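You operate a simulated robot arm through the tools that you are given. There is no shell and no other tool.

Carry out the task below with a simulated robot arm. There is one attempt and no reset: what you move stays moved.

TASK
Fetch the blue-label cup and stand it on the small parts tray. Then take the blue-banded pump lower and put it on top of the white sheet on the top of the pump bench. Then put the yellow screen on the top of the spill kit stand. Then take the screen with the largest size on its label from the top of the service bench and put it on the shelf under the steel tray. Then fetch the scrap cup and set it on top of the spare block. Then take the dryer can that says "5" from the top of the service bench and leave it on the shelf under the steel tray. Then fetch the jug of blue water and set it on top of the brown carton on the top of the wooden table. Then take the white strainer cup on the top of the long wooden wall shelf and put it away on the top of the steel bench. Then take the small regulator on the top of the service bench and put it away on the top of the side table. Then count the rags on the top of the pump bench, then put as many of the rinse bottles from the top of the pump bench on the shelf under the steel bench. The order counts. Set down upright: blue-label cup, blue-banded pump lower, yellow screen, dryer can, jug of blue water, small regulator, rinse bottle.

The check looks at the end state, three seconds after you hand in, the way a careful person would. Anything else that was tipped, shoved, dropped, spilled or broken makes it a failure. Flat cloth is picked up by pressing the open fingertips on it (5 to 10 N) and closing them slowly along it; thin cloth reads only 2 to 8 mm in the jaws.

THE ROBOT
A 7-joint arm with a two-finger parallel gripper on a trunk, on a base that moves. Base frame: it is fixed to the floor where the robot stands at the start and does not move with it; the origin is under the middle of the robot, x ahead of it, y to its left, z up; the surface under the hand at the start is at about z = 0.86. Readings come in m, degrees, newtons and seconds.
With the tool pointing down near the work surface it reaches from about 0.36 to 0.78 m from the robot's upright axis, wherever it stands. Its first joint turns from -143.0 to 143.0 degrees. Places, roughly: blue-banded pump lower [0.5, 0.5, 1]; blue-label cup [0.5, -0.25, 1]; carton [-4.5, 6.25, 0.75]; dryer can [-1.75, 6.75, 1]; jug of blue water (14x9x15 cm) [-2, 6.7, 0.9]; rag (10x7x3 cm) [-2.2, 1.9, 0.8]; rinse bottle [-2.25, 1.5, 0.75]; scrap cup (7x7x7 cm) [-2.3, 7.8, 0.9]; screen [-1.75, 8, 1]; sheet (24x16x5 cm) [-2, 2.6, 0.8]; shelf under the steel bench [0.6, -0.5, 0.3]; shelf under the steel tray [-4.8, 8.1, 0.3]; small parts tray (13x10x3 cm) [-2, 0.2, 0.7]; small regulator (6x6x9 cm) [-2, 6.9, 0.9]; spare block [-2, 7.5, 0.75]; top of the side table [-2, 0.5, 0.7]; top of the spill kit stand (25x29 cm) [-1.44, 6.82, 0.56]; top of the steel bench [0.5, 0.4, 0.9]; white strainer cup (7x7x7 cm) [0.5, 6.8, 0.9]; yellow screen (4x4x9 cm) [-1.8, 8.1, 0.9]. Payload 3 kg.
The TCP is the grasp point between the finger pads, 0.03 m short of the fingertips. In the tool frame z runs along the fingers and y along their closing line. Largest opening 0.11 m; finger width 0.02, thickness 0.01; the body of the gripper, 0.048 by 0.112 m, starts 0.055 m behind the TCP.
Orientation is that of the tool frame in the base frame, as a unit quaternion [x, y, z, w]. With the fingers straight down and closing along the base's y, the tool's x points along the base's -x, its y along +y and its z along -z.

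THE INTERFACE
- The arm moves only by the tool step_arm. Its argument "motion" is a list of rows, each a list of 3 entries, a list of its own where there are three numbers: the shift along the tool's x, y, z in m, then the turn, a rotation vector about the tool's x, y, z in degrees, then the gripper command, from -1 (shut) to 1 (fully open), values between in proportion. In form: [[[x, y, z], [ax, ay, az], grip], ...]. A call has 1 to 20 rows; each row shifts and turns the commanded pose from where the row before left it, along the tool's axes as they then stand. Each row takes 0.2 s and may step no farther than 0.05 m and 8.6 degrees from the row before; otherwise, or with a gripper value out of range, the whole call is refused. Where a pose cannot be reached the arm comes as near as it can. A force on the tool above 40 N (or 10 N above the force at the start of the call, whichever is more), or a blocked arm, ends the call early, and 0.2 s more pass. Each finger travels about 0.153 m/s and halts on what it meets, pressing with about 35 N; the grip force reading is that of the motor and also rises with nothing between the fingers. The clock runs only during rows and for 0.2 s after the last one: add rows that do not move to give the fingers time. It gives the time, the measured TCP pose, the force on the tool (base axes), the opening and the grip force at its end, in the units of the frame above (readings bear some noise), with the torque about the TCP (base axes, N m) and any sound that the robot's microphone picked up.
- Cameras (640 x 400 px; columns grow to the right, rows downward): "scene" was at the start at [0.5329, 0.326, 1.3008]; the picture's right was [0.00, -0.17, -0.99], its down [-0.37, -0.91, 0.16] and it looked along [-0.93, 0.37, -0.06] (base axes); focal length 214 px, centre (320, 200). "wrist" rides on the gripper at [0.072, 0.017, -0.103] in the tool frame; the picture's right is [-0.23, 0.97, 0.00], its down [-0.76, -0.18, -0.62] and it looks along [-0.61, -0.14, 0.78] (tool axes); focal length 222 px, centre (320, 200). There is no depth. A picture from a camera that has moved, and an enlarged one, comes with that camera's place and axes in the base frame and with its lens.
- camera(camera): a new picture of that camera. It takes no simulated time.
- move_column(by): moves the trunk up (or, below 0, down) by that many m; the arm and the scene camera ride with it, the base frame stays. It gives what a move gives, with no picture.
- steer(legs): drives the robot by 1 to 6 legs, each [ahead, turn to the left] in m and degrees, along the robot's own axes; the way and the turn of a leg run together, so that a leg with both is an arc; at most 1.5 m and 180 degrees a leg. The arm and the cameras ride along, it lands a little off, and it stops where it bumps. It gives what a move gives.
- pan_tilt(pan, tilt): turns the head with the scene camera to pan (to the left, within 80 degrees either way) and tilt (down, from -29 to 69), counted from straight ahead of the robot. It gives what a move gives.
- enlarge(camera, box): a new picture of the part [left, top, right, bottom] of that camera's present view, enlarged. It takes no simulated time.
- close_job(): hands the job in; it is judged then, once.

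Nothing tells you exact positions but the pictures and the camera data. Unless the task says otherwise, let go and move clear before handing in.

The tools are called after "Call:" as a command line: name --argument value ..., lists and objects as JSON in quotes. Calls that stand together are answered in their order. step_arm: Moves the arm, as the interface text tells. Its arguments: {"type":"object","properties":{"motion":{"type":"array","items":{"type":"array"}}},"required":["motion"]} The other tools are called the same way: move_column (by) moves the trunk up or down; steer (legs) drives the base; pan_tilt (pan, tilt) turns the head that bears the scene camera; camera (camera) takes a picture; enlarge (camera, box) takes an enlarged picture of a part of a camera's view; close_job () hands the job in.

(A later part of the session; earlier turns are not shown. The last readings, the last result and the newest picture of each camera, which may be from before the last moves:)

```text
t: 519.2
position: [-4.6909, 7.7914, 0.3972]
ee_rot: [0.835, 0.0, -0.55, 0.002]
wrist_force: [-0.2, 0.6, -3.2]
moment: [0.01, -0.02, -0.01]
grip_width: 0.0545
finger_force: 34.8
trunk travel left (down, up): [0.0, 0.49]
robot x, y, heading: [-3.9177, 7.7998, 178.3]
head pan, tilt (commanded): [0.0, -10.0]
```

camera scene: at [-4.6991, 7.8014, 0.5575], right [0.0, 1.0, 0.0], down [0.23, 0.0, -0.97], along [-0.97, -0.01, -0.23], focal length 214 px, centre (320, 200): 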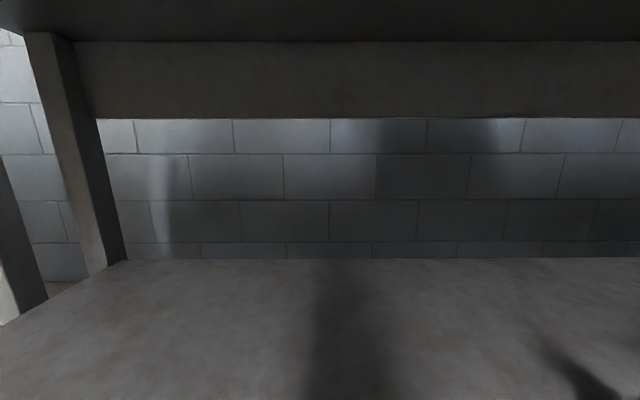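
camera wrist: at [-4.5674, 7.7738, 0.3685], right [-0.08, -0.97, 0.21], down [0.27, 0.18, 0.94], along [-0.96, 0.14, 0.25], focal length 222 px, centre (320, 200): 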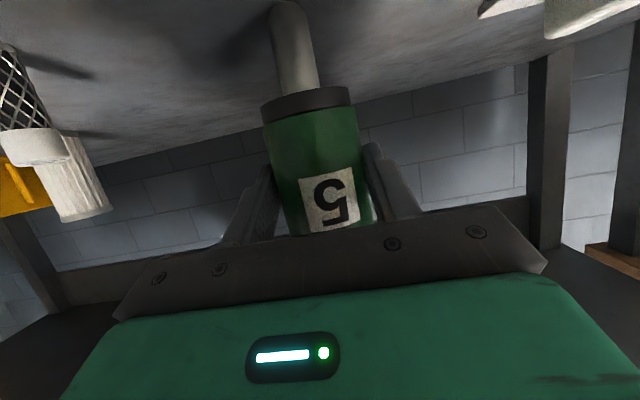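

The can now hangs free just above the shelf. I'll enlarge the wrist view to verify it's vertical before setting down.

Call:
enlarge --camera "wrist" --box '[200, 0, 440, 240]'

Call:
pan_tilt --pan 0 --tilt 69

Call:
camera --camera "scene"

```text
1.67 times, centred on (320, 120) of wrist
camera zoom: at [-4.5667, 7.7738, 0.3704], right [-0.09, -0.97, 0.21], down [0.27, 0.18, 0.95], along [-0.96, 0.14, 0.25], focal length 370 px, centre (320, 333)
```

zoom: 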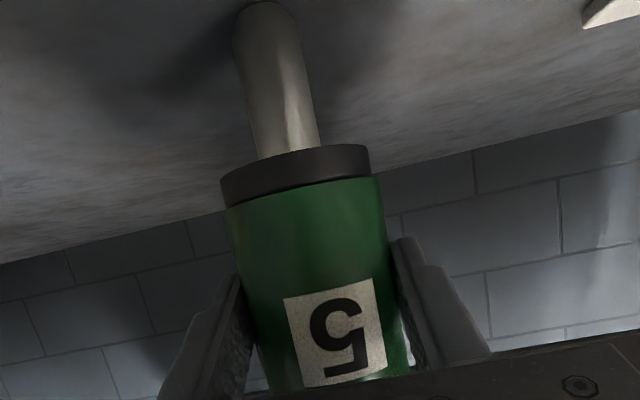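

```text
t: 520.7
position: [-4.6907, 7.7901, 0.3971]
ee_rot: [0.835, 0.002, -0.551, 0.002]
wrist_force: [-0.4, -0.3, -3.3]
moment: [-0.02, -0.06, 0.02]
grip_width: 0.054
finger_force: 35.2
trunk travel left (down, up): [0.0, 0.49]
robot x, y, heading: [-3.914, 7.8023, 178.5]
head pan, tilt (commanded): [0.0, 68.8]
```

```text
taken
camera scene: at [-4.6273, 7.7913, 0.4378], right [0.0, 1.0, 0.0], down [1.0, 0.0, 0.03], along [0.03, 0.0, -1.0], focal length 214 px, centre (320, 200)
```

scene: 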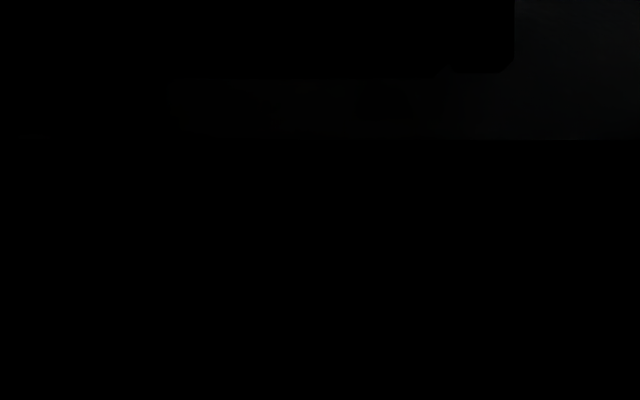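

I want to measure the can's pitch more carefully; let me zoom further on its lower and upper parts.

Call:
enlarge --camera "wrist" --box '[250, 60, 390, 150]'

Call:
enlarge --camera "wrist" --box '[250, 150, 390, 240]'

Call:
enlarge --camera "wrist" --box '[250, 0, 350, 62]'

```text
4.44 times, centred on (320, 105) of wrist
camera zoom: at [-4.5671, 7.7738, 0.3707], right [-0.08, -0.97, 0.21], down [0.27, 0.18, 0.94], along [-0.96, 0.14, 0.25], focal length 987 px, centre (320, 622)
```

zoom: 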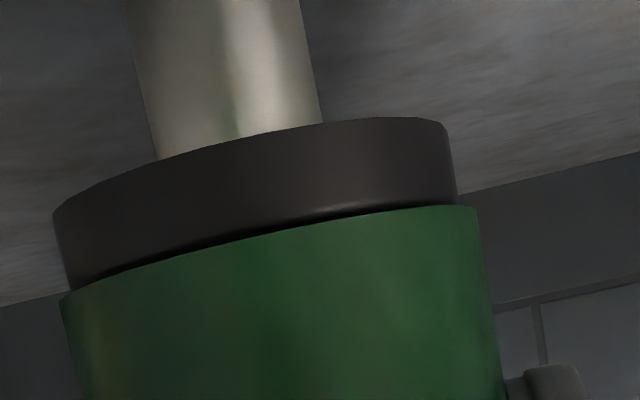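

```text
4.44 times, centred on (320, 195) of wrist
camera zoom: at [-4.5671, 7.7738, 0.3707], right [-0.08, -0.97, 0.21], down [0.27, 0.18, 0.94], along [-0.96, 0.14, 0.25], focal length 987 px, centre (320, 222)
```

zoom: 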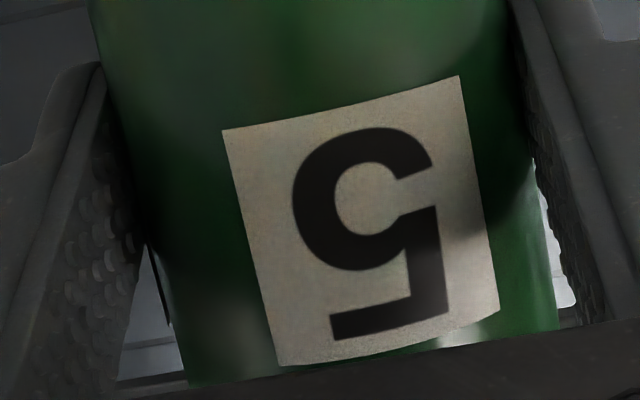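

```text
6.40 times, centred on (300, 31) of wrist
camera zoom: at [-4.5671, 7.7738, 0.3707], right [-0.08, -0.97, 0.21], down [0.27, 0.18, 0.94], along [-0.96, 0.14, 0.25], focal length 1422 px, centre (448, 1282)
```

zoom: 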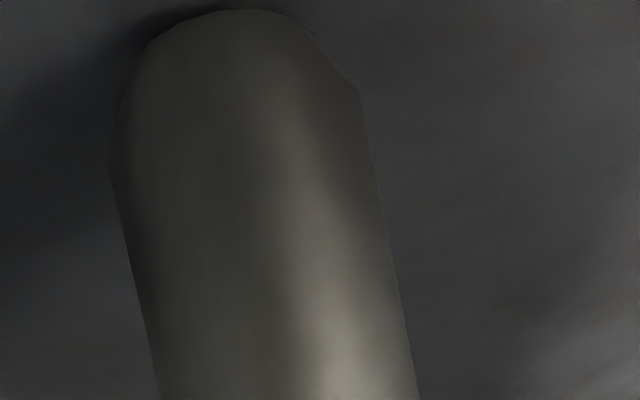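

The silhouette's vanishing point shows the can is vertical within about 1°. I lower in 1 mm steps until it just takes weight.

Call:
step_arm --motion '[[[0.0009, 0, 0.0004], [0, 0, 0], -1], [[0, 0, 0], [0, 0, 0], -1]]'

```text
t: 521.3
position: [-4.6914, 7.7919, 0.3962]
ee_rot: [0.835, 0.001, -0.551, 0.002]
wrist_force: [-0.4, 0.1, -2.2]
moment: [-0.01, -0.06, 0.02]
grip_width: 0.0542
finger_force: 35.1
trunk travel left (down, up): [0.0, 0.49]
robot x, y, heading: [-3.9166, 7.7975, 178.3]
head pan, tilt (commanded): [0.0, 68.8]
```

Call:
step_arm --motion '[[[0.0009, 0, 0.0004], [0, 0, 0], -1], [[0, 0, 0], [0, 0, 0], -1]]'

```text
t: 521.9
position: [-4.6914, 7.7907, 0.3955]
ee_rot: [0.835, 0.002, -0.55, 0.003]
wrist_force: [0.1, 0.0, -2.7]
moment: [0.0, -0.05, 0.02]
grip_width: 0.0542
finger_force: 34.8
trunk travel left (down, up): [0.0, 0.49]
robot x, y, heading: [-3.9157, 7.7941, 178.3]
head pan, tilt (commanded): [0.0, 68.8]
```

Call:
step_arm --motion '[[[0.0009, 0, 0.0004], [0, 0, 0], -1], [[0, 0, 0], [0, 0, 0], -1]]'

```text
t: 522.5
position: [-4.6911, 7.7925, 0.3954]
ee_rot: [0.835, 0.001, -0.551, 0.002]
wrist_force: [-0.8, -1.1, -0.2]
moment: [-0.13, 0.03, 0.02]
grip_width: 0.0541
finger_force: 34.8
trunk travel left (down, up): [0.0, 0.49]
robot x, y, heading: [-3.9151, 7.7956, 178.3]
head pan, tilt (commanded): [0.0, 68.8]
```

The base now just carries the can's weight. I release slowly.

Call:
step_arm --motion '[[[0, 0, 0], [0, 0, 0], -0.02], [[0, 0, 0], [0, 0, 0], 0.02], [[0, 0, 0], [0, 0, 0], 0.08], [[0, 0, 0], [0, 0, 0], 0.2], [[0, 0, 0], [0, 0, 0], 0.4], [[0, 0, 0], [0, 0, 0], 0.55], [[0, 0, 0], [0, 0, 0], 0.55]]'

Call:
camera --camera "wrist"

```text
t: 524.1
position: [-4.6894, 7.7923, 0.3937]
ee_rot: [0.835, 0.002, -0.551, 0.003]
wrist_force: [-0.8, 0.6, 0.2]
moment: [0.0, -0.03, 0.01]
grip_width: 0.0854
finger_force: 0.1
trunk travel left (down, up): [0.0, 0.49]
robot x, y, heading: [-3.9222, 7.7961, 178.4]
head pan, tilt (commanded): [0.0, 68.8]
```

```text
taken
camera wrist: at [-4.567, 7.7743, 0.3682], right [-0.08, -0.97, 0.21], down [0.27, 0.18, 0.94], along [-0.96, 0.14, 0.25], focal length 222 px, centre (320, 200)
```

wrist: 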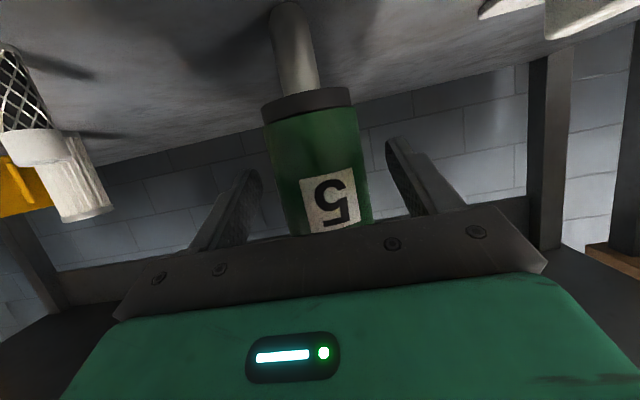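

The can stands on its own. I withdraw horizontally with the arm, then reverse the robot.

Call:
step_arm --motion '[[[0.0066, 0, -0.0153], [0, 0, 0], 0.55], [[0.0132, 0, -0.0305], [0, 0, 0], 0.55], [[0.0132, 0, -0.0305], [0, 0, 0], 0.55], [[0, 0, 0], [0, 0, 0], 0.55]]'

Call:
steer --legs '[[-0.4, 0]]'

Call:
pan_tilt --pan 0 --tilt -10

Call:
camera --camera "scene"

```text
t: 525.1
position: [-4.6083, 7.7943, 0.3943]
ee_rot: [0.835, 0.001, -0.551, 0.002]
wrist_force: [0.6, -0.5, 0.2]
moment: [0.0, 0.0, 0.0]
grip_width: 0.085
finger_force: 0.1
trunk travel left (down, up): [0.0, 0.49]
robot x, y, heading: [-3.9136, 7.7974, 178.6]
head pan, tilt (commanded): [0.0, 68.8]
```

```text
t: 527.6
position: [-4.2122, 7.7812, 0.3942]
ee_rot: [0.835, 0.002, -0.55, 0.003]
wrist_force: [-1.0, 0.1, -0.3]
moment: [0.01, -0.02, -0.01]
grip_width: 0.0853
finger_force: 0.0
trunk travel left (down, up): [0.0, 0.49]
robot x, y, heading: [-3.5186, 7.7878, 178.6]
head pan, tilt (commanded): [0.0, 68.8]
```

```text
t: 529.1
position: [-4.212, 7.7808, 0.3945]
ee_rot: [0.835, 0.004, -0.551, 0.004]
wrist_force: [-0.3, 0.3, -0.1]
moment: [0.0, 0.04, -0.02]
grip_width: 0.0853
finger_force: 0.1
trunk travel left (down, up): [0.0, 0.49]
robot x, y, heading: [-3.5225, 7.7869, 178.4]
head pan, tilt (commanded): [0.0, -10.0]
```

```text
taken
camera scene: at [-4.2197, 7.7805, 0.5297], right [-0.01, 1.0, 0.0], down [0.23, 0.0, -0.97], along [-0.97, -0.01, -0.23], focal length 214 px, centre (320, 200)
```

scene: 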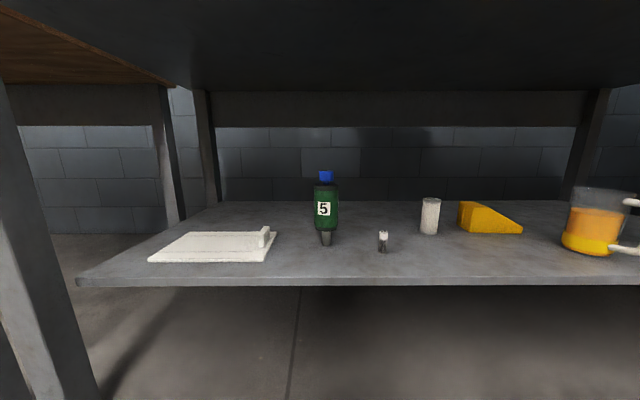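

Can 5 stands upright on the shelf. Step 7: the jug of blue water; I straighten the hand, raise the trunk, and go to the back side of the service bench opposite the jug (~(-2.0, 6.7)).

Call:
move_column --by 0.38

Call:
step_arm --motion '[[[-0.03, 0, -0.02], [0, 8, 0], 0.55], [[-0.03, 0, -0.02], [0, 8, 0], 0.55], [[-0.03, 0, -0.02], [0, 8, 0], 0.55], [[-0.02, 0, -0.03], [0, 8, 0], 0.55], [[-0.01, 0, -0.03], [0, 8, 0], 0.55], [[0, 0, -0.03], [0, 8, 0], 0.55], [[0.02, 0, -0.03], [0, 8, 0], 0.55], [[0.03, 0, -0.03], [0, 8, 0], 0.55], [[0.04, 0, -0.01], [0, 3, 0], 0.55], [[0.04, 0, 0], [0, 0, 0], 1], [[0.04, 0, 0], [0, 0, 0], 1], [[0, 0, 0], [0, 0, 0], 1]]'

Call:
camera --camera "wrist"

```text
t: 532.8
position: [-4.2123, 7.7809, 0.7747]
ee_rot: [0.835, 0.003, -0.551, 0.004]
wrist_force: [0.1, 1.0, 0.8]
moment: [0.01, -0.01, 0.0]
grip_width: 0.0854
finger_force: 0.1
trunk travel left (down, up): [-0.38, 0.11]
robot x, y, heading: [-3.524, 7.7882, 178.4]
head pan, tilt (commanded): [0.0, -10.0]
```

```text
t: 535.4
position: [-3.9978, 7.7861, 1.029]
ee_rot: [1.0, 0.004, 0.002, 0.002]
wrist_force: [0.5, -0.3, -0.5]
moment: [0.02, 0.03, -0.01]
grip_width: 0.1096
finger_force: 0.0
trunk travel left (down, up): [-0.38, 0.11]
robot x, y, heading: [-3.5221, 7.7866, 178.7]
head pan, tilt (commanded): [0.0, -10.0]
```

```text
taken
camera wrist: at [-3.9245, 7.7685, 1.1327], right [-0.22, -0.98, 0.0], down [-0.76, 0.17, 0.62], along [-0.61, 0.13, -0.78], focal length 222 px, centre (320, 200)
```

wrist: 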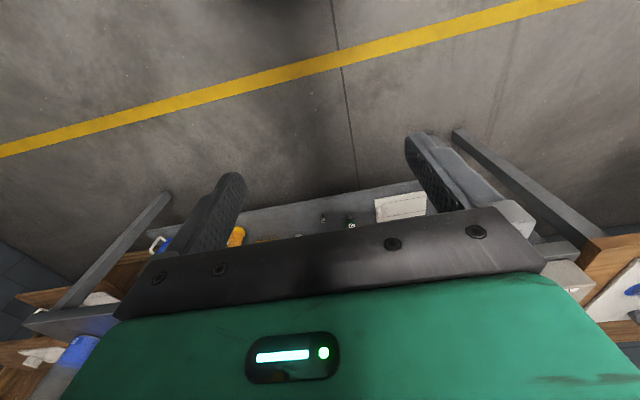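

Call:
step_arm --motion '[[[0, 0, -0.045], [0, 0, 0], 1], [[0, 0, -0.045], [0, 0, 0], 1], [[0, 0, -0.045], [0, 0, 0], 1], [[0, 0, 0], [0, 0, 0], 1]]'

Call:
steer --legs '[[0, 45], [0, 45]]'

Call:
steer --legs '[[1.05, 0]]'

```text
t: 536.4
position: [-3.996, 7.7808, 1.166]
ee_rot: [1.0, 0.003, 0.002, 0.002]
wrist_force: [0.2, 0.9, 0.0]
moment: [-0.02, 0.02, 0.0]
grip_width: 0.1101
finger_force: 0.1
trunk travel left (down, up): [-0.38, 0.11]
robot x, y, heading: [-3.5181, 7.7836, 178.3]
head pan, tilt (commanded): [0.0, -10.0]
```

```text
t: 541.0
position: [-3.5107, 7.3095, 1.1661]
ee_rot: [0.701, 0.713, 0.002, 0.001]
wrist_force: [-0.2, 0.0, 0.4]
moment: [-0.03, 0.03, 0.01]
grip_width: 0.1097
finger_force: 0.0
trunk travel left (down, up): [-0.38, 0.11]
robot x, y, heading: [-3.5779, 7.7887, -91.7]
head pan, tilt (commanded): [0.0, -10.0]
```

```text
t: 546.3
position: [-3.5326, 6.2744, 1.1664]
ee_rot: [0.698, 0.716, 0.002, 0.001]
wrist_force: [-0.3, 0.0, -0.3]
moment: [0.02, -0.01, 0.02]
grip_width: 0.1099
finger_force: 0.1
trunk travel left (down, up): [-0.38, 0.11]
robot x, y, heading: [-3.603, 6.7492, -91.6]
head pan, tilt (commanded): [0.0, -10.0]
```

Call:
steer --legs '[[0, 45], [0, 45]]'

Call:
pan_tilt --pan 0 --tilt -29

Call:
steer --legs '[[0.6, 0]]'

Call:
camera --camera "scene"

```text
t: 551.0
position: [-3.132, 6.8427, 1.1656]
ee_rot: [-0.036, 0.999, 0.001, -0.001]
wrist_force: [-0.7, 0.6, 0.2]
moment: [-0.04, -0.03, 0.0]
grip_width: 0.1103
finger_force: 0.1
trunk travel left (down, up): [-0.38, 0.11]
robot x, y, heading: [-3.6055, 6.6946, 0.8]
head pan, tilt (commanded): [0.0, -10.0]
```

```text
t: 551.8
position: [-3.1314, 6.842, 1.1677]
ee_rot: [-0.035, 0.999, 0.001, 0.0]
wrist_force: [-0.4, 0.4, 0.1]
moment: [-0.06, 0.0, -0.01]
grip_width: 0.11
finger_force: 0.0
trunk travel left (down, up): [-0.38, 0.11]
robot x, y, heading: [-3.6036, 6.6918, 0.4]
head pan, tilt (commanded): [0.0, -28.6]
```

```text
t: 555.1
position: [-2.5478, 6.8513, 1.1683]
ee_rot: [-0.037, 0.999, 0.002, 0.0]
wrist_force: [-0.3, 0.1, -0.1]
moment: [-0.02, -0.02, 0.0]
grip_width: 0.1102
finger_force: 0.0
trunk travel left (down, up): [-0.38, 0.11]
robot x, y, heading: [-3.0167, 6.6989, 0.9]
head pan, tilt (commanded): [0.0, -28.6]
```

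```text
taken
camera scene: at [-2.398, 6.8621, 1.2318], right [0.08, -1.0, 0.0], down [-0.88, -0.07, -0.48], along [0.48, 0.04, -0.88], focal length 214 px, centre (320, 200)
```

scene: 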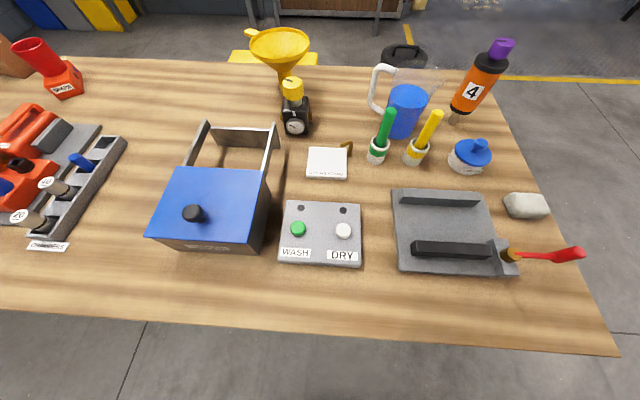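

Now I can see the jug (clear upper part, blue water, white handle on its +y side), with two small brushes standing in front and can 4 beside it; also the small black regulator with the yellow cap. I'll enlarge.

Call:
enlarge --camera "scene" --box '[340, 40, 500, 190]'

Call:
enlarge --camera "scene" --box '[260, 40, 360, 190]'

```text
2.67 times, centred on (420, 115) of scene
camera zoom: at [-2.398, 6.8621, 1.2318], right [0.08, -1.0, 0.0], down [-0.88, -0.07, -0.48], along [0.48, 0.04, -0.88], focal length 572 px, centre (53, 427)
```

zoom: 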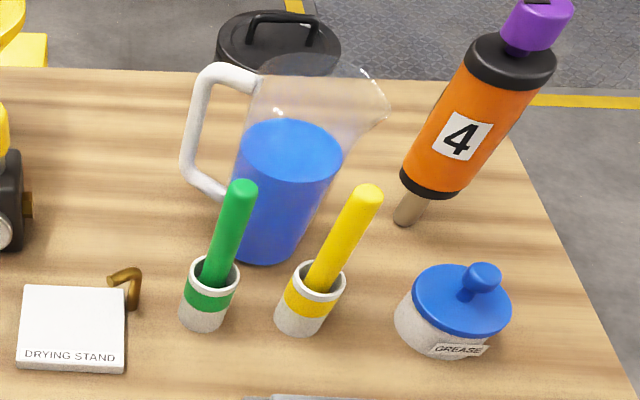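

```text
2.67 times, centred on (310, 115) of scene
camera zoom: at [-2.398, 6.8621, 1.2318], right [0.08, -1.0, 0.0], down [-0.88, -0.07, -0.48], along [0.48, 0.04, -0.88], focal length 572 px, centre (347, 427)
```

zoom: 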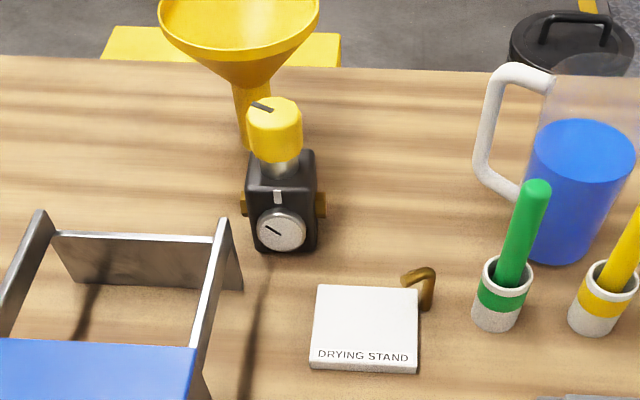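

The jug's axis is about (-1.98, 6.705), ~8.5 cm wide, rim ≈0.995, handle toward +y; brushes stand ~9 cm in front. I'll grasp from above with fingers closing along x. I drive 0.3 m closer and yaw the hand.

Call:
steer --legs '[[0.3, 0]]'

Call:
step_arm --motion '[[[0, 0, 0], [0, 0, -8.2], 1], [[0, 0, 0], [0, 0, -8.2], 1], [[0, 0, 0], [0, 0, -8.2], 1], [[0, 0, 0], [0, 0, -8.2], 1], [[0, 0, 0], [0, 0, -8.2], 1], [[0, 0, 0], [0, 0, -8.2], 1], [[0, 0, 0], [0, 0, -8.2], 1], [[0, 0, 0], [0, 0, -8.2], 1], [[0, 0, 0], [0, 0, -8.2], 1], [[0, 0, 0], [0, 0, -8.2], 1], [[0, 0, 0], [0, 0, -8.2], 1], [[0, 0, 0], [0, 0, 0], 1]]'

Call:
pan_tilt --pan 0 --tilt 0

Call:
camera --camera "scene"

Call:
camera --camera "wrist"

```text
t: 557.2
position: [-2.2506, 6.8502, 1.1683]
ee_rot: [-0.033, 0.999, 0.002, -0.001]
wrist_force: [-1.0, -0.1, -0.4]
moment: [0.01, -0.01, 0.02]
grip_width: 0.11
finger_force: 0.1
trunk travel left (down, up): [-0.38, 0.11]
robot x, y, heading: [-2.7212, 6.7022, 0.1]
head pan, tilt (commanded): [0.0, -28.6]
```

```text
t: 559.8
position: [-2.2498, 6.8498, 1.168]
ee_rot: [0.731, -0.682, -0.002, 0.0]
wrist_force: [0.1, 0.2, 0.1]
moment: [0.03, 0.01, 0.0]
grip_width: 0.1101
finger_force: 0.0
trunk travel left (down, up): [-0.38, 0.11]
robot x, y, heading: [-2.7252, 6.7042, 0.3]
head pan, tilt (commanded): [0.0, -28.6]
```

```text
t: 560.7
position: [-2.2494, 6.8492, 1.1672]
ee_rot: [0.731, -0.682, -0.002, 0.0]
wrist_force: [-0.8, 0.6, 0.0]
moment: [0.02, 0.0, 0.02]
grip_width: 0.1098
finger_force: 0.1
trunk travel left (down, up): [-0.38, 0.11]
robot x, y, heading: [-2.7189, 6.7026, 0.4]
head pan, tilt (commanded): [0.0, 0.0]
```

```text
taken
camera scene: at [-2.2572, 6.9588, 1.2105], right [1.0, 0.07, 0.0], down [0.07, -1.0, 0.0], along [0.0, 0.0, -1.0], focal length 214 px, centre (320, 200)
```

scene: 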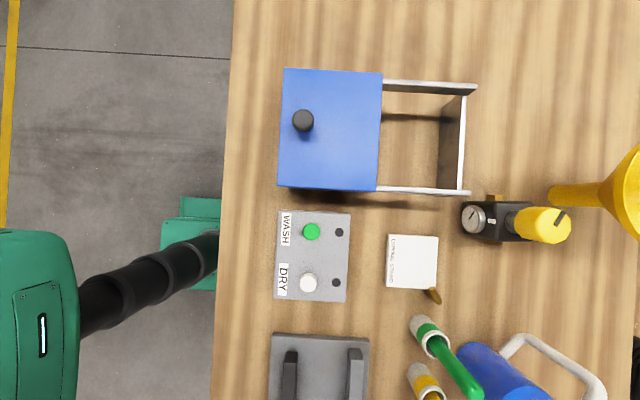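

```text
taken
camera wrist: at [-2.2606, 6.7747, 1.2707], right [-0.99, 0.16, 0.0], down [0.13, 0.77, 0.62], along [0.1, 0.62, -0.78], focal length 222 px, centre (320, 200)
```

wrist: 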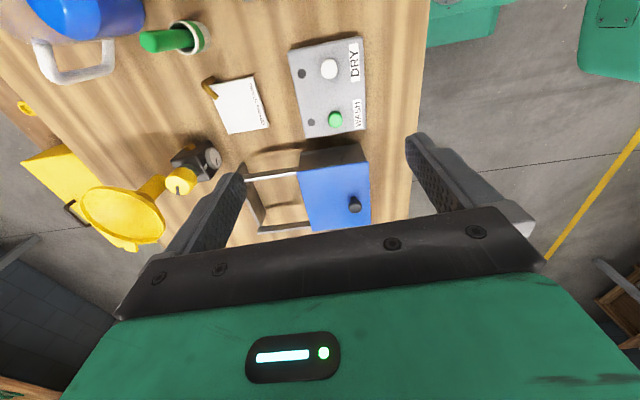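

I carry the open hand over to above the jug at a height clear of its rim and the brushes.

Call:
step_arm --motion '[[[0.0232, -0.037, 0.011], [0, 0, 0], 1], [[0.0232, -0.037, 0.011], [0, 0, 0], 1], [[0.0232, -0.037, 0.011], [0, 0, 0], 1], [[0.0232, -0.037, 0.011], [0, 0, 0], 1], [[0.0232, -0.037, 0.011], [0, 0, 0], 1], [[0.0232, -0.037, 0.011], [0, 0, 0], 1], [[0.0232, -0.037, 0.011], [0, 0, 0], 1], [[0, 0, 0], [0, 0, 0], 1]]'

Call:
pan_tilt --pan 0 --tilt 30

Call:
camera --camera "scene"

Call:
camera --camera "wrist"

```text
t: 562.5
position: [-1.9787, 6.7043, 1.0881]
ee_rot: [0.732, -0.682, -0.002, 0.0]
wrist_force: [0.7, 0.0, -0.3]
moment: [0.0, -0.02, -0.01]
grip_width: 0.1101
finger_force: 0.1
trunk travel left (down, up): [-0.38, 0.11]
robot x, y, heading: [-2.7216, 6.705, 0.4]
head pan, tilt (commanded): [0.0, 0.0]
```

```text
t: 563.5
position: [-1.9779, 6.704, 1.0903]
ee_rot: [0.731, -0.682, -0.001, 0.0]
wrist_force: [-0.4, 0.1, 0.3]
moment: [0.0, 0.02, -0.01]
grip_width: 0.1101
finger_force: 0.0
trunk travel left (down, up): [-0.38, 0.11]
robot x, y, heading: [-2.7174, 6.7016, 0.3]
head pan, tilt (commanded): [0.0, 30.0]
```

```text
taken
camera scene: at [-1.9828, 6.7652, 1.1315], right [1.0, 0.07, 0.0], down [0.06, -0.87, 0.5], along [0.03, -0.5, -0.87], focal length 214 px, centre (320, 200)
```

scene: 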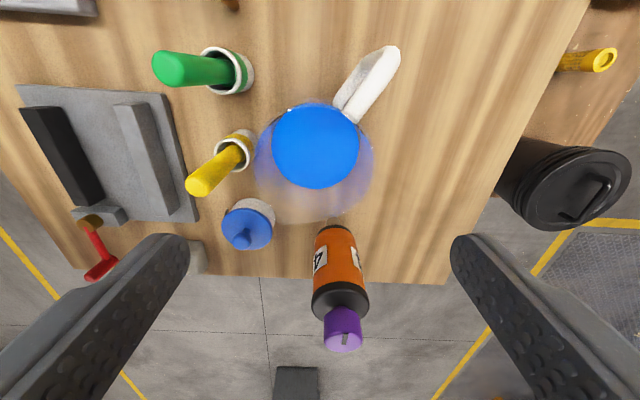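

```text
taken
camera wrist: at [-1.9896, 6.6293, 1.1923], right [-0.99, 0.16, 0.0], down [0.13, 0.77, 0.62], along [0.1, 0.62, -0.78], focal length 222 px, centre (320, 200)
```

wrist: 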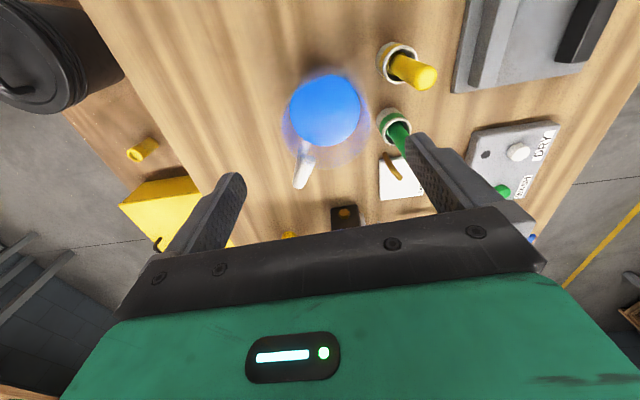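

The jug's centre is (-1.984, 6.707); everything is clear. I fine-align and descend, with the fingers either side of the jug along x.

Call:
step_arm --motion '[[[-0.0034, 0.0058, 0.02], [0, 0, 0], 1], [[0, 0, 0.035], [0, 0, 0], 1], [[0, 0, 0.03], [0, 0, 0], 1], [[0, 0, 0], [0, 0, 0], 1]]'

Call:
camera --camera "scene"

Call:
camera --camera "wrist"

```text
t: 564.5
position: [-1.9886, 6.7077, 1.0012]
ee_rot: [0.731, -0.683, -0.001, 0.0]
wrist_force: [-0.2, 0.4, 0.6]
moment: [-0.02, 0.0, 0.0]
grip_width: 0.1096
finger_force: 0.0
trunk travel left (down, up): [-0.38, 0.11]
robot x, y, heading: [-2.7224, 6.7036, 0.3]
head pan, tilt (commanded): [0.0, 30.0]
```

```text
taken
camera scene: at [-1.9924, 6.7683, 1.043], right [1.0, 0.07, 0.0], down [0.06, -0.87, 0.5], along [0.03, -0.5, -0.87], focal length 214 px, centre (320, 200)
```

scene: 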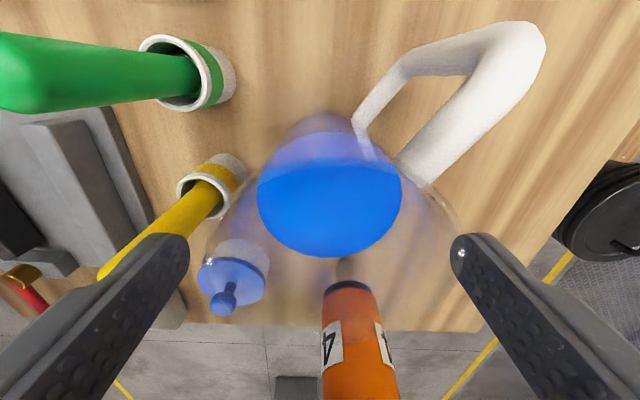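

```text
taken
camera wrist: at [-1.9992, 6.6325, 1.1037], right [-0.99, 0.16, 0.0], down [0.13, 0.77, 0.63], along [0.1, 0.62, -0.78], focal length 222 px, centre (320, 200)
```

wrist: 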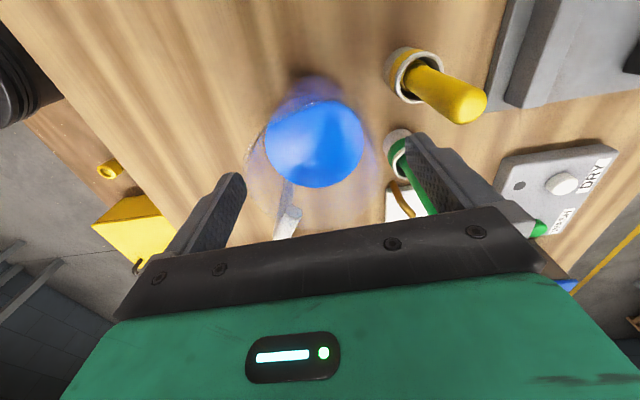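

The fingers straddle the jug with ~1.4 cm each side and clear the handle. I descend the last 4 cm and close gently.

Call:
step_arm --motion '[[[0, -0.001, 0.02], [0, 0, 0], 1], [[0, 0, 0.02], [0, 0, 0], 1], [[0, 0, 0.002], [0, 0, 0], 1], [[0, 0, 0], [0, 0, 0], 0.8], [[0, 0, 0], [0, 0, 0], 0.65], [[0, 0, 0], [0, 0, 0], 0.55], [[0, 0, 0], [0, 0, 0], 0.48], [[0, 0, 0], [0, 0, 0], 0.42], [[0, 0, 0], [0, 0, 0], 0.35], [[0, 0, 0], [0, 0, 0], 0.0], [[0, 0, 0], [0, 0, 0], -1], [[0, 0, 0], [0, 0, 0], -1]]'

Call:
camera --camera "scene"

Call:
camera --camera "wrist"

```text
t: 567.1
position: [-1.9858, 6.7079, 0.9615]
ee_rot: [0.731, -0.682, -0.002, 0.0]
wrist_force: [1.6, 0.0, 1.2]
moment: [0.05, -0.02, -0.01]
grip_width: 0.0846
finger_force: 35.5
trunk travel left (down, up): [-0.38, 0.11]
robot x, y, heading: [-2.7222, 6.6984, 0.2]
head pan, tilt (commanded): [0.0, 30.0]
```

```text
taken
camera scene: at [-1.9913, 6.7692, 1.0046], right [1.0, 0.07, 0.0], down [0.06, -0.87, 0.5], along [0.03, -0.5, -0.87], focal length 214 px, centre (320, 200)
```

scene: 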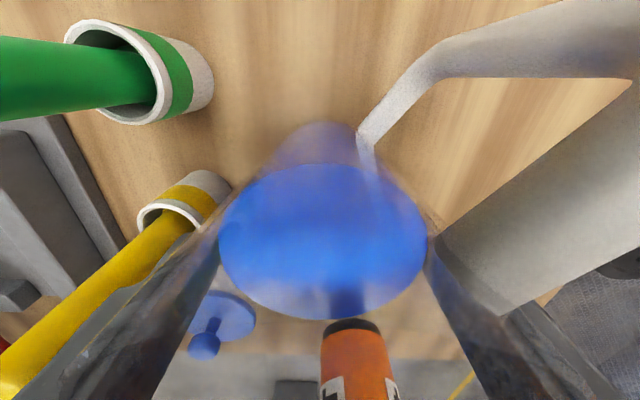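

```text
taken
camera wrist: at [-1.9981, 6.6333, 1.0653], right [-0.99, 0.16, 0.0], down [0.13, 0.77, 0.62], along [0.1, 0.62, -0.78], focal length 222 px, centre (320, 200)
```

wrist: 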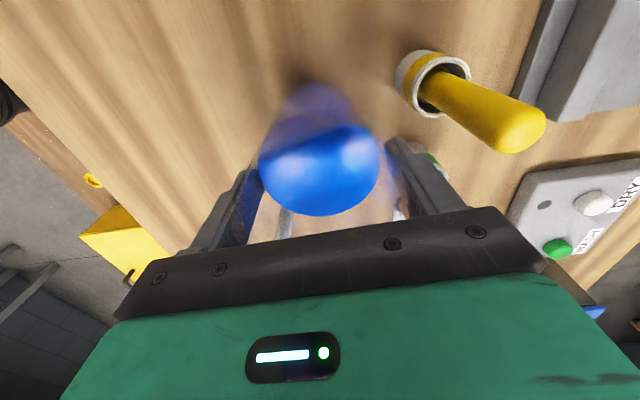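

Gripped at 85 mm. I lift gently with the arm and then the trunk so the jug clears the brushes.

Call:
step_arm --motion '[[[0, 0, -0.006], [0, 0, 0], -1], [[0, 0, -0.012], [0, 0, 0], -1], [[0, 0, -0.02], [0, 0, 0], -1], [[0, 0, -0.025], [0, 0, 0], -1], [[0, 0, -0.025], [0, 0, 0], -1], [[0, 0, -0.02], [0, 0, 0], -1], [[0, 0, -0.01], [0, 0, 0], -1], [[0, 0, 0], [0, 0, 0], -1]]'

Call:
move_column --by 0.1

Call:
camera --camera "wrist"

```text
t: 568.9
position: [-1.9829, 6.7098, 1.0802]
ee_rot: [0.731, -0.683, -0.002, -0.001]
wrist_force: [0.0, 0.0, -4.7]
moment: [0.01, 0.04, -0.06]
grip_width: 0.0844
finger_force: 35.7
trunk travel left (down, up): [-0.38, 0.11]
robot x, y, heading: [-2.7214, 6.7021, 0.1]
head pan, tilt (commanded): [0.0, 30.0]
```

```text
t: 570.2
position: [-1.9818, 6.7091, 1.1806]
ee_rot: [0.731, -0.682, -0.002, 0.001]
wrist_force: [-0.3, 0.1, -5.1]
moment: [-0.02, 0.02, -0.03]
grip_width: 0.0846
finger_force: 35.4
trunk travel left (down, up): [-0.48, 0.01]
robot x, y, heading: [-2.724, 6.7014, 0.3]
head pan, tilt (commanded): [0.0, 30.0]
```

```text
taken
camera wrist: at [-1.9939, 6.6342, 1.2827], right [-0.99, 0.16, 0.0], down [0.13, 0.77, 0.62], along [0.1, 0.62, -0.78], focal length 222 px, centre (320, 200)
```

wrist: 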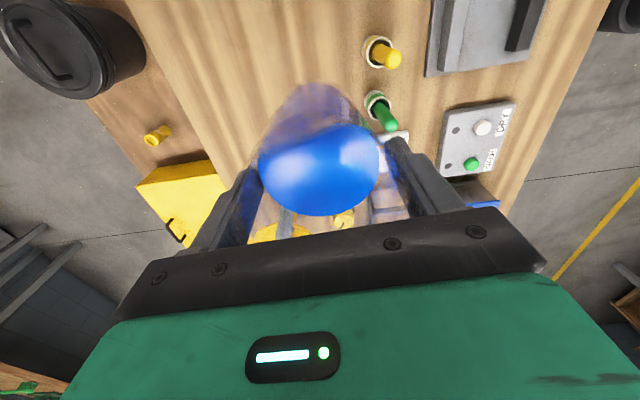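

The jug is up (about 0.5 kg). I pull it in, reverse away from the bench, and turn around toward the wooden table.

Call:
step_arm --motion '[[[0, 0.02, 0], [0, 0, 0], -1], [[0, 0.03, 0], [0, 0, 0], -1], [[0, 0.035, 0], [0, 0, 0], -1], [[0, 0.035, 0], [0, 0, 0], -1], [[0, 0.035, 0], [0, 0, 0], -1], [[0, 0.035, 0], [0, 0, 0], -1], [[0, 0.03, 0], [0, 0, 0], -1], [[0, 0.02, 0], [0, 0, 0], -1], [[0, 0, 0], [0, 0, 0], -1]]'

Call:
steer --legs '[[-0.5, 0], [0, 40], [0, 40]]'

Call:
steer --legs '[[0, 40], [0, 40], [0, 20]]'

Call:
camera --camera "wrist"

```text
t: 572.2
position: [-2.2225, 6.6934, 1.1801]
ee_rot: [0.732, -0.682, -0.002, 0.0]
wrist_force: [-0.3, 0.1, -5.6]
moment: [-0.01, 0.02, 0.02]
grip_width: 0.0845
finger_force: 35.7
trunk travel left (down, up): [-0.48, 0.01]
robot x, y, heading: [-2.7192, 6.705, 0.2]
head pan, tilt (commanded): [0.0, 30.0]
```

```text
t: 578.9
position: [-3.1128, 7.187, 1.1813]
ee_rot: [0.997, -0.076, 0.0, 0.001]
wrist_force: [-0.2, 0.4, -4.0]
moment: [-0.02, -0.01, -0.01]
grip_width: 0.0846
finger_force: 34.5
trunk travel left (down, up): [-0.48, 0.01]
robot x, y, heading: [-3.18, 6.6895, 77.1]
head pan, tilt (commanded): [0.0, 30.0]
```

```text
t: 584.8
position: [-3.6741, 6.6458, 1.1841]
ee_rot: [0.685, 0.729, -0.001, 0.001]
wrist_force: [0.2, 0.5, -4.9]
moment: [-0.12, -0.03, 0.01]
grip_width: 0.0791
finger_force: 35.1
trunk travel left (down, up): [-0.48, 0.01]
robot x, y, heading: [-3.178, 6.763, 177.6]
head pan, tilt (commanded): [0.0, 30.0]
stopped in leg 3: the robot was blocked; the commanded pose is now the measured one
```

```text
taken
camera wrist: at [-3.6623, 6.7182, 1.2856], right [0.99, -0.17, 0.0], down [-0.13, -0.77, 0.63], along [-0.1, -0.62, -0.78], focal length 222 px, centre (320, 200)
```

wrist: 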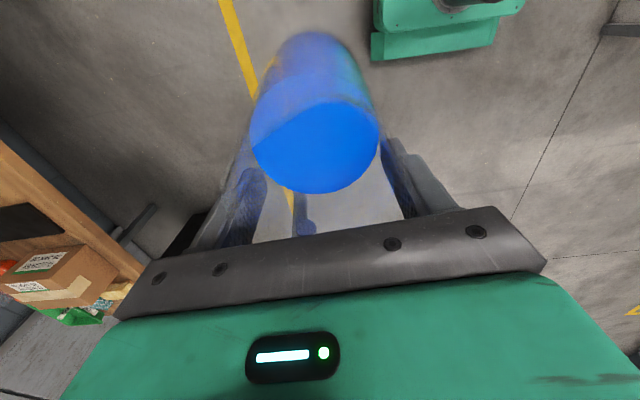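

The grip width changed slightly (85→79 mm) and the jug looks a bit tilted after that turn. I look at it closely from both cameras before moving on.

Call:
camera --camera "scene"

Call:
enlarge --camera "wrist" --box '[200, 0, 440, 240]'

Call:
pan_tilt --pan 0 --tilt 10

Call:
camera --camera "scene"

```text
taken
camera scene: at [-3.6713, 6.5838, 1.2249], right [-1.0, -0.06, 0.0], down [-0.06, 0.87, 0.5], along [-0.03, 0.5, -0.87], focal length 214 px, centre (320, 200)
```

scene: 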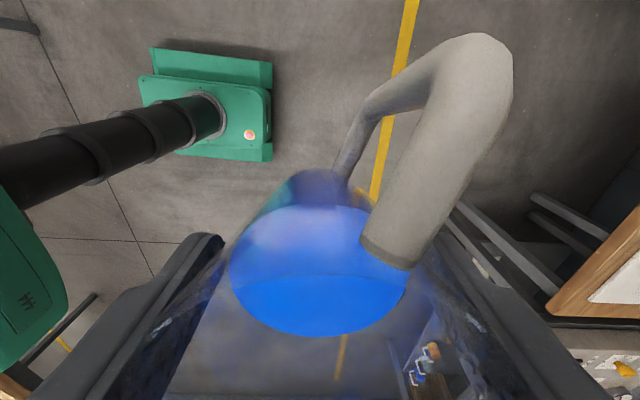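

```text
1.67 times, centred on (320, 120) of wrist
camera zoom: at [-3.6623, 6.7182, 1.2856], right [0.99, -0.17, 0.0], down [-0.13, -0.77, 0.63], along [-0.1, -0.62, -0.78], focal length 370 px, centre (320, 333)
```

zoom: 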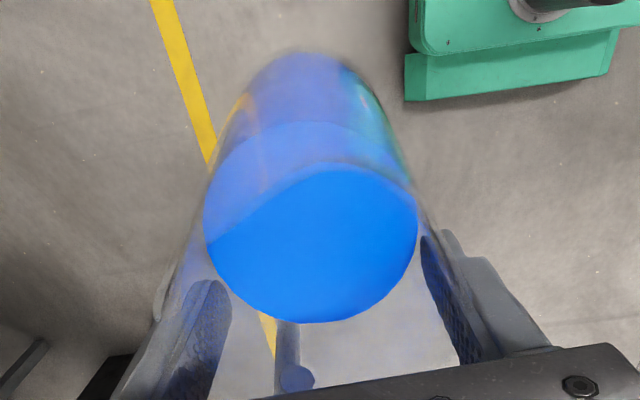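

```text
t: 585.6
position: [-3.6755, 6.6457, 1.1833]
ee_rot: [0.684, 0.729, 0.0, 0.001]
wrist_force: [-0.7, -0.9, -4.9]
moment: [-0.1, 0.01, 0.02]
grip_width: 0.0793
finger_force: 35.4
trunk travel left (down, up): [-0.48, 0.01]
robot x, y, heading: [-3.1707, 6.7612, 177.6]
head pan, tilt (commanded): [0.0, 10.0]
```

```text
taken
camera scene: at [-3.6692, 6.551, 1.2223], right [-1.0, -0.06, 0.0], down [-0.06, 0.98, 0.17], along [-0.01, 0.17, -0.99], focal length 214 px, centre (320, 200)
```

scene: 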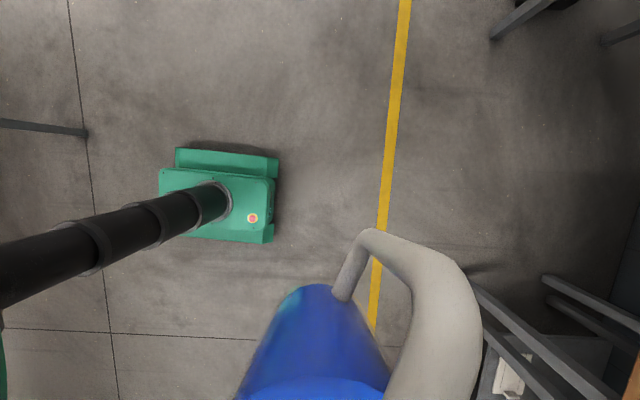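

The jug has swung ~12° about the closing axis (bottom toward +y) but is still held and not spilled. I tilt the hand by about -12° to bring the jug back upright.

Call:
step_arm --motion '[[[0, 0, 0], [0, -3, 0], -1], [[0, 0, 0], [0, -3, 0], -1], [[0, 0, 0], [0, -3, 0], -1], [[0, 0, 0], [0, -3, 0], -1], [[0, 0, 0], [0, 0, 0], -1]]'

Call:
pan_tilt --pan 0 --tilt 30

Call:
camera --camera "scene"

Call:
camera --camera "wrist"

```text
t: 586.8
position: [-3.6747, 6.6453, 1.1822]
ee_rot: [0.681, 0.725, -0.072, 0.078]
wrist_force: [0.0, -0.3, -4.6]
moment: [0.0, -0.02, 0.01]
grip_width: 0.0793
finger_force: 34.9
trunk travel left (down, up): [-0.48, 0.01]
robot x, y, heading: [-3.1745, 6.7649, 177.4]
head pan, tilt (commanded): [0.0, 10.0]
```

```text
t: 587.7
position: [-3.6735, 6.644, 1.1824]
ee_rot: [0.68, 0.725, -0.071, 0.078]
wrist_force: [0.8, 0.2, -5.1]
moment: [-0.06, -0.01, 0.01]
grip_width: 0.0795
finger_force: 34.5
trunk travel left (down, up): [-0.48, 0.01]
robot x, y, heading: [-3.1743, 6.7612, 177.1]
head pan, tilt (commanded): [0.0, 30.0]
```

```text
taken
camera scene: at [-3.6716, 6.5923, 1.2364], right [-1.0, -0.06, 0.0], down [-0.06, 0.95, 0.31], along [-0.02, 0.31, -0.95], focal length 214 px, centre (320, 200)
```

scene: 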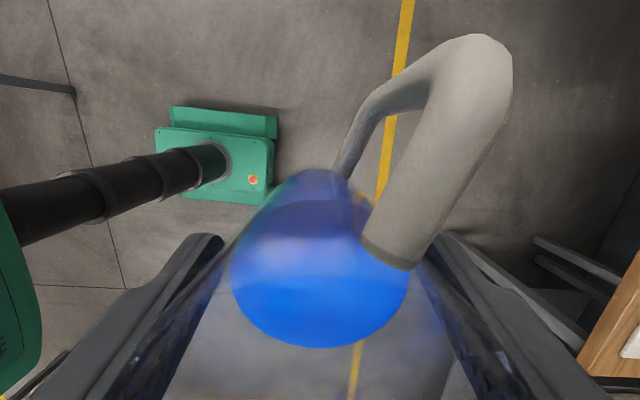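

```text
taken
camera wrist: at [-3.6632, 6.737, 1.2679], right [0.99, -0.16, 0.05], down [-0.14, -0.62, 0.77], along [-0.09, -0.77, -0.64], focal length 222 px, centre (320, 200)
```

wrist: 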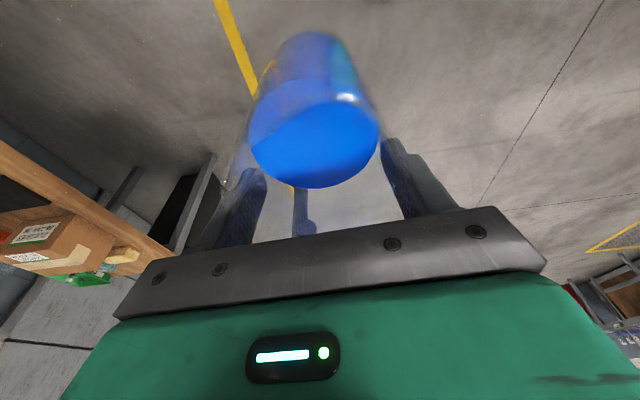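

The jug is back to vertical within a couple of degrees. Now I look ahead at the wooden table and the carton.

Call:
pan_tilt --pan -65 --tilt -5

Call:
camera --camera "scene"

Call:
enlarge --camera "scene" --box '[220, 0, 420, 200]'

```text
t: 589.0
position: [-3.6738, 6.6446, 1.1826]
ee_rot: [0.68, 0.725, -0.072, 0.077]
wrist_force: [0.2, -0.3, -5.0]
moment: [-0.05, -0.01, -0.03]
grip_width: 0.0793
finger_force: 35.2
trunk travel left (down, up): [-0.48, 0.01]
robot x, y, heading: [-3.1725, 6.7569, 177.5]
head pan, tilt (commanded): [-65.0, -5.0]
```

```text
taken
camera scene: at [-3.7481, 6.5439, 1.3003], right [-0.44, 0.16, 0.89], down [-0.14, 0.96, -0.25], along [-0.89, -0.23, -0.4], focal length 214 px, centre (320, 200)
```

scene: 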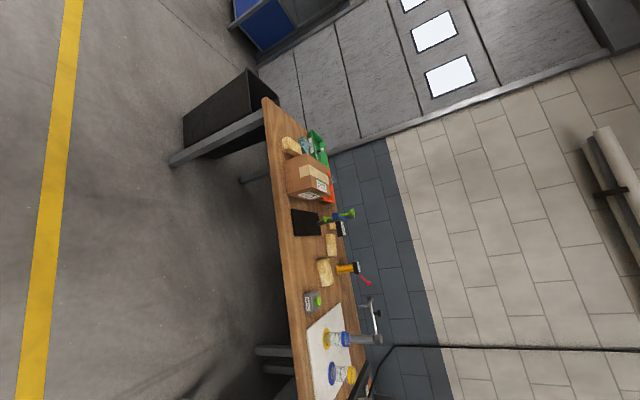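

```text
2.00 times, centred on (320, 100) of scene
camera zoom: at [-3.7481, 6.5439, 1.3003], right [-0.44, 0.16, 0.89], down [-0.14, 0.96, -0.25], along [-0.89, -0.23, -0.4], focal length 429 px, centre (320, 400)
```

zoom: 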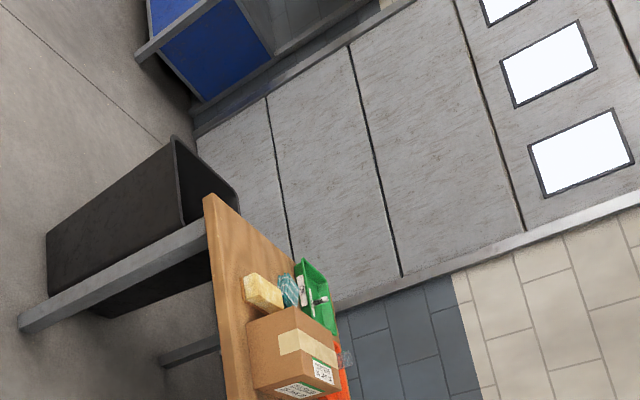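

The carton sits on the table at about x -4.56..-4.7, y 6.10..6.29. I approach with gentle small turns.

Call:
steer --legs '[[0, 15]]'

Call:
steer --legs '[[0, 14]]'

Call:
steer --legs '[[0.5, 0]]'

Call:
camera --camera "wrist"

```text
t: 590.3
position: [-3.6254, 6.5186, 1.182]
ee_rot: [0.58, 0.808, -0.061, 0.086]
wrist_force: [-0.1, -1.4, -4.9]
moment: [-0.02, -0.03, -0.01]
grip_width: 0.0791
finger_force: 34.9
trunk travel left (down, up): [-0.48, 0.01]
robot x, y, heading: [-3.177, 6.7707, -167.5]
head pan, tilt (commanded): [-65.0, -5.0]
```

```text
t: 591.6
position: [-3.547, 6.4162, 1.183]
ee_rot: [0.474, 0.874, -0.05, 0.093]
wrist_force: [-0.9, -0.2, -4.8]
moment: [-0.04, -0.04, 0.04]
grip_width: 0.079
finger_force: 34.4
trunk travel left (down, up): [-0.48, 0.01]
robot x, y, heading: [-3.1765, 6.7813, -153.1]
head pan, tilt (commanded): [-65.0, -5.0]
```

```text
t: 594.5
position: [-3.9892, 6.1891, 1.1831]
ee_rot: [0.473, 0.875, -0.05, 0.093]
wrist_force: [0.5, -0.1, -5.4]
moment: [-0.01, -0.05, 0.0]
grip_width: 0.0791
finger_force: 34.6
trunk travel left (down, up): [-0.48, 0.01]
robot x, y, heading: [-3.6243, 6.5572, -152.6]
head pan, tilt (commanded): [-65.0, -5.0]
```

```text
taken
camera wrist: at [-4.0256, 6.2738, 1.2688], right [0.94, 0.35, 0.05], down [0.19, -0.61, 0.77], along [0.3, -0.71, -0.64], focal length 222 px, centre (320, 200)
```

wrist: 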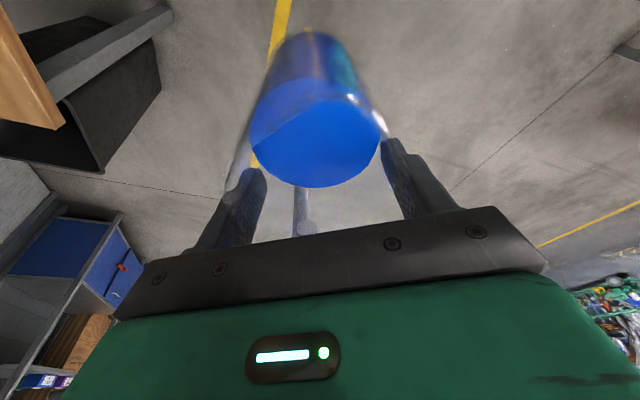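

Call:
steer --legs '[[0.4, 0]]'

Call:
steer --legs '[[0, -15]]'

Call:
steer --legs '[[0, -14]]'

Call:
pan_tilt --pan 0 --tilt 0

Call:
camera --camera "scene"

Call:
camera --camera "wrist"

```text
t: 597.0
position: [-4.3495, 6.0094, 1.1842]
ee_rot: [0.476, 0.873, -0.051, 0.094]
wrist_force: [0.5, -0.3, -4.9]
moment: [-0.02, -0.02, 0.02]
grip_width: 0.079
finger_force: 35.1
trunk travel left (down, up): [-0.48, 0.01]
robot x, y, heading: [-3.9793, 6.3715, -153.7]
head pan, tilt (commanded): [-65.0, -5.0]
```

```text
t: 598.4
position: [-4.4329, 6.1186, 1.1849]
ee_rot: [0.585, 0.804, -0.062, 0.087]
wrist_force: [0.4, 0.3, -5.3]
moment: [-0.06, -0.02, -0.03]
grip_width: 0.0794
finger_force: 35.1
trunk travel left (down, up): [-0.48, 0.01]
robot x, y, heading: [-3.982, 6.3633, -168.7]
head pan, tilt (commanded): [-65.0, -5.0]
```

```text
t: 599.6
position: [-4.4794, 6.2324, 1.1846]
ee_rot: [0.678, 0.728, -0.071, 0.077]
wrist_force: [-0.3, -0.2, -5.2]
moment: [-0.03, -0.04, 0.01]
grip_width: 0.0794
finger_force: 35.0
trunk travel left (down, up): [-0.48, 0.01]
robot x, y, heading: [-3.9799, 6.353, 177.3]
head pan, tilt (commanded): [-65.0, -5.0]
```

```text
t: 601.0
position: [-4.4787, 6.232, 1.1856]
ee_rot: [0.677, 0.728, -0.071, 0.078]
wrist_force: [0.0, 0.6, -4.8]
moment: [-0.05, -0.01, 0.06]
grip_width: 0.0793
finger_force: 34.9
trunk travel left (down, up): [-0.48, 0.01]
robot x, y, heading: [-3.9766, 6.3508, 177.6]
head pan, tilt (commanded): [0.0, 0.0]
```

```text
taken
camera scene: at [-4.4725, 6.133, 1.2497], right [-1.0, -0.07, 0.0], down [-0.07, 0.98, -0.21], along [0.02, -0.21, -0.98], focal length 214 px, centre (320, 200)
```

scene: 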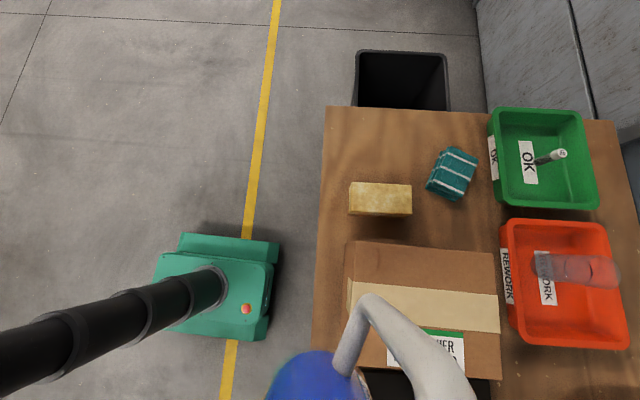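

```text
taken
camera wrist: at [-4.4686, 6.3247, 1.2706], right [0.99, -0.15, 0.05], down [-0.13, -0.62, 0.77], along [-0.09, -0.77, -0.64], focal length 222 px, centre (320, 200)
```

wrist: 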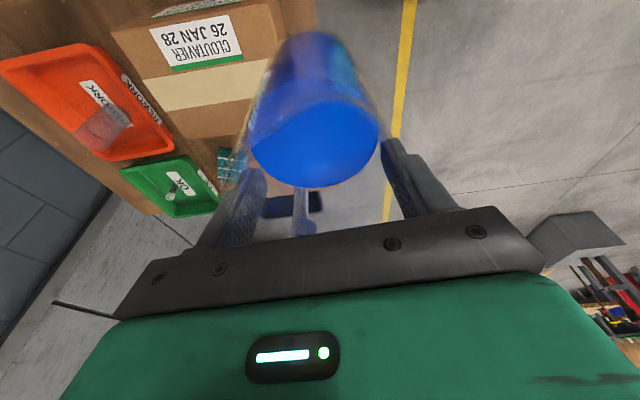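

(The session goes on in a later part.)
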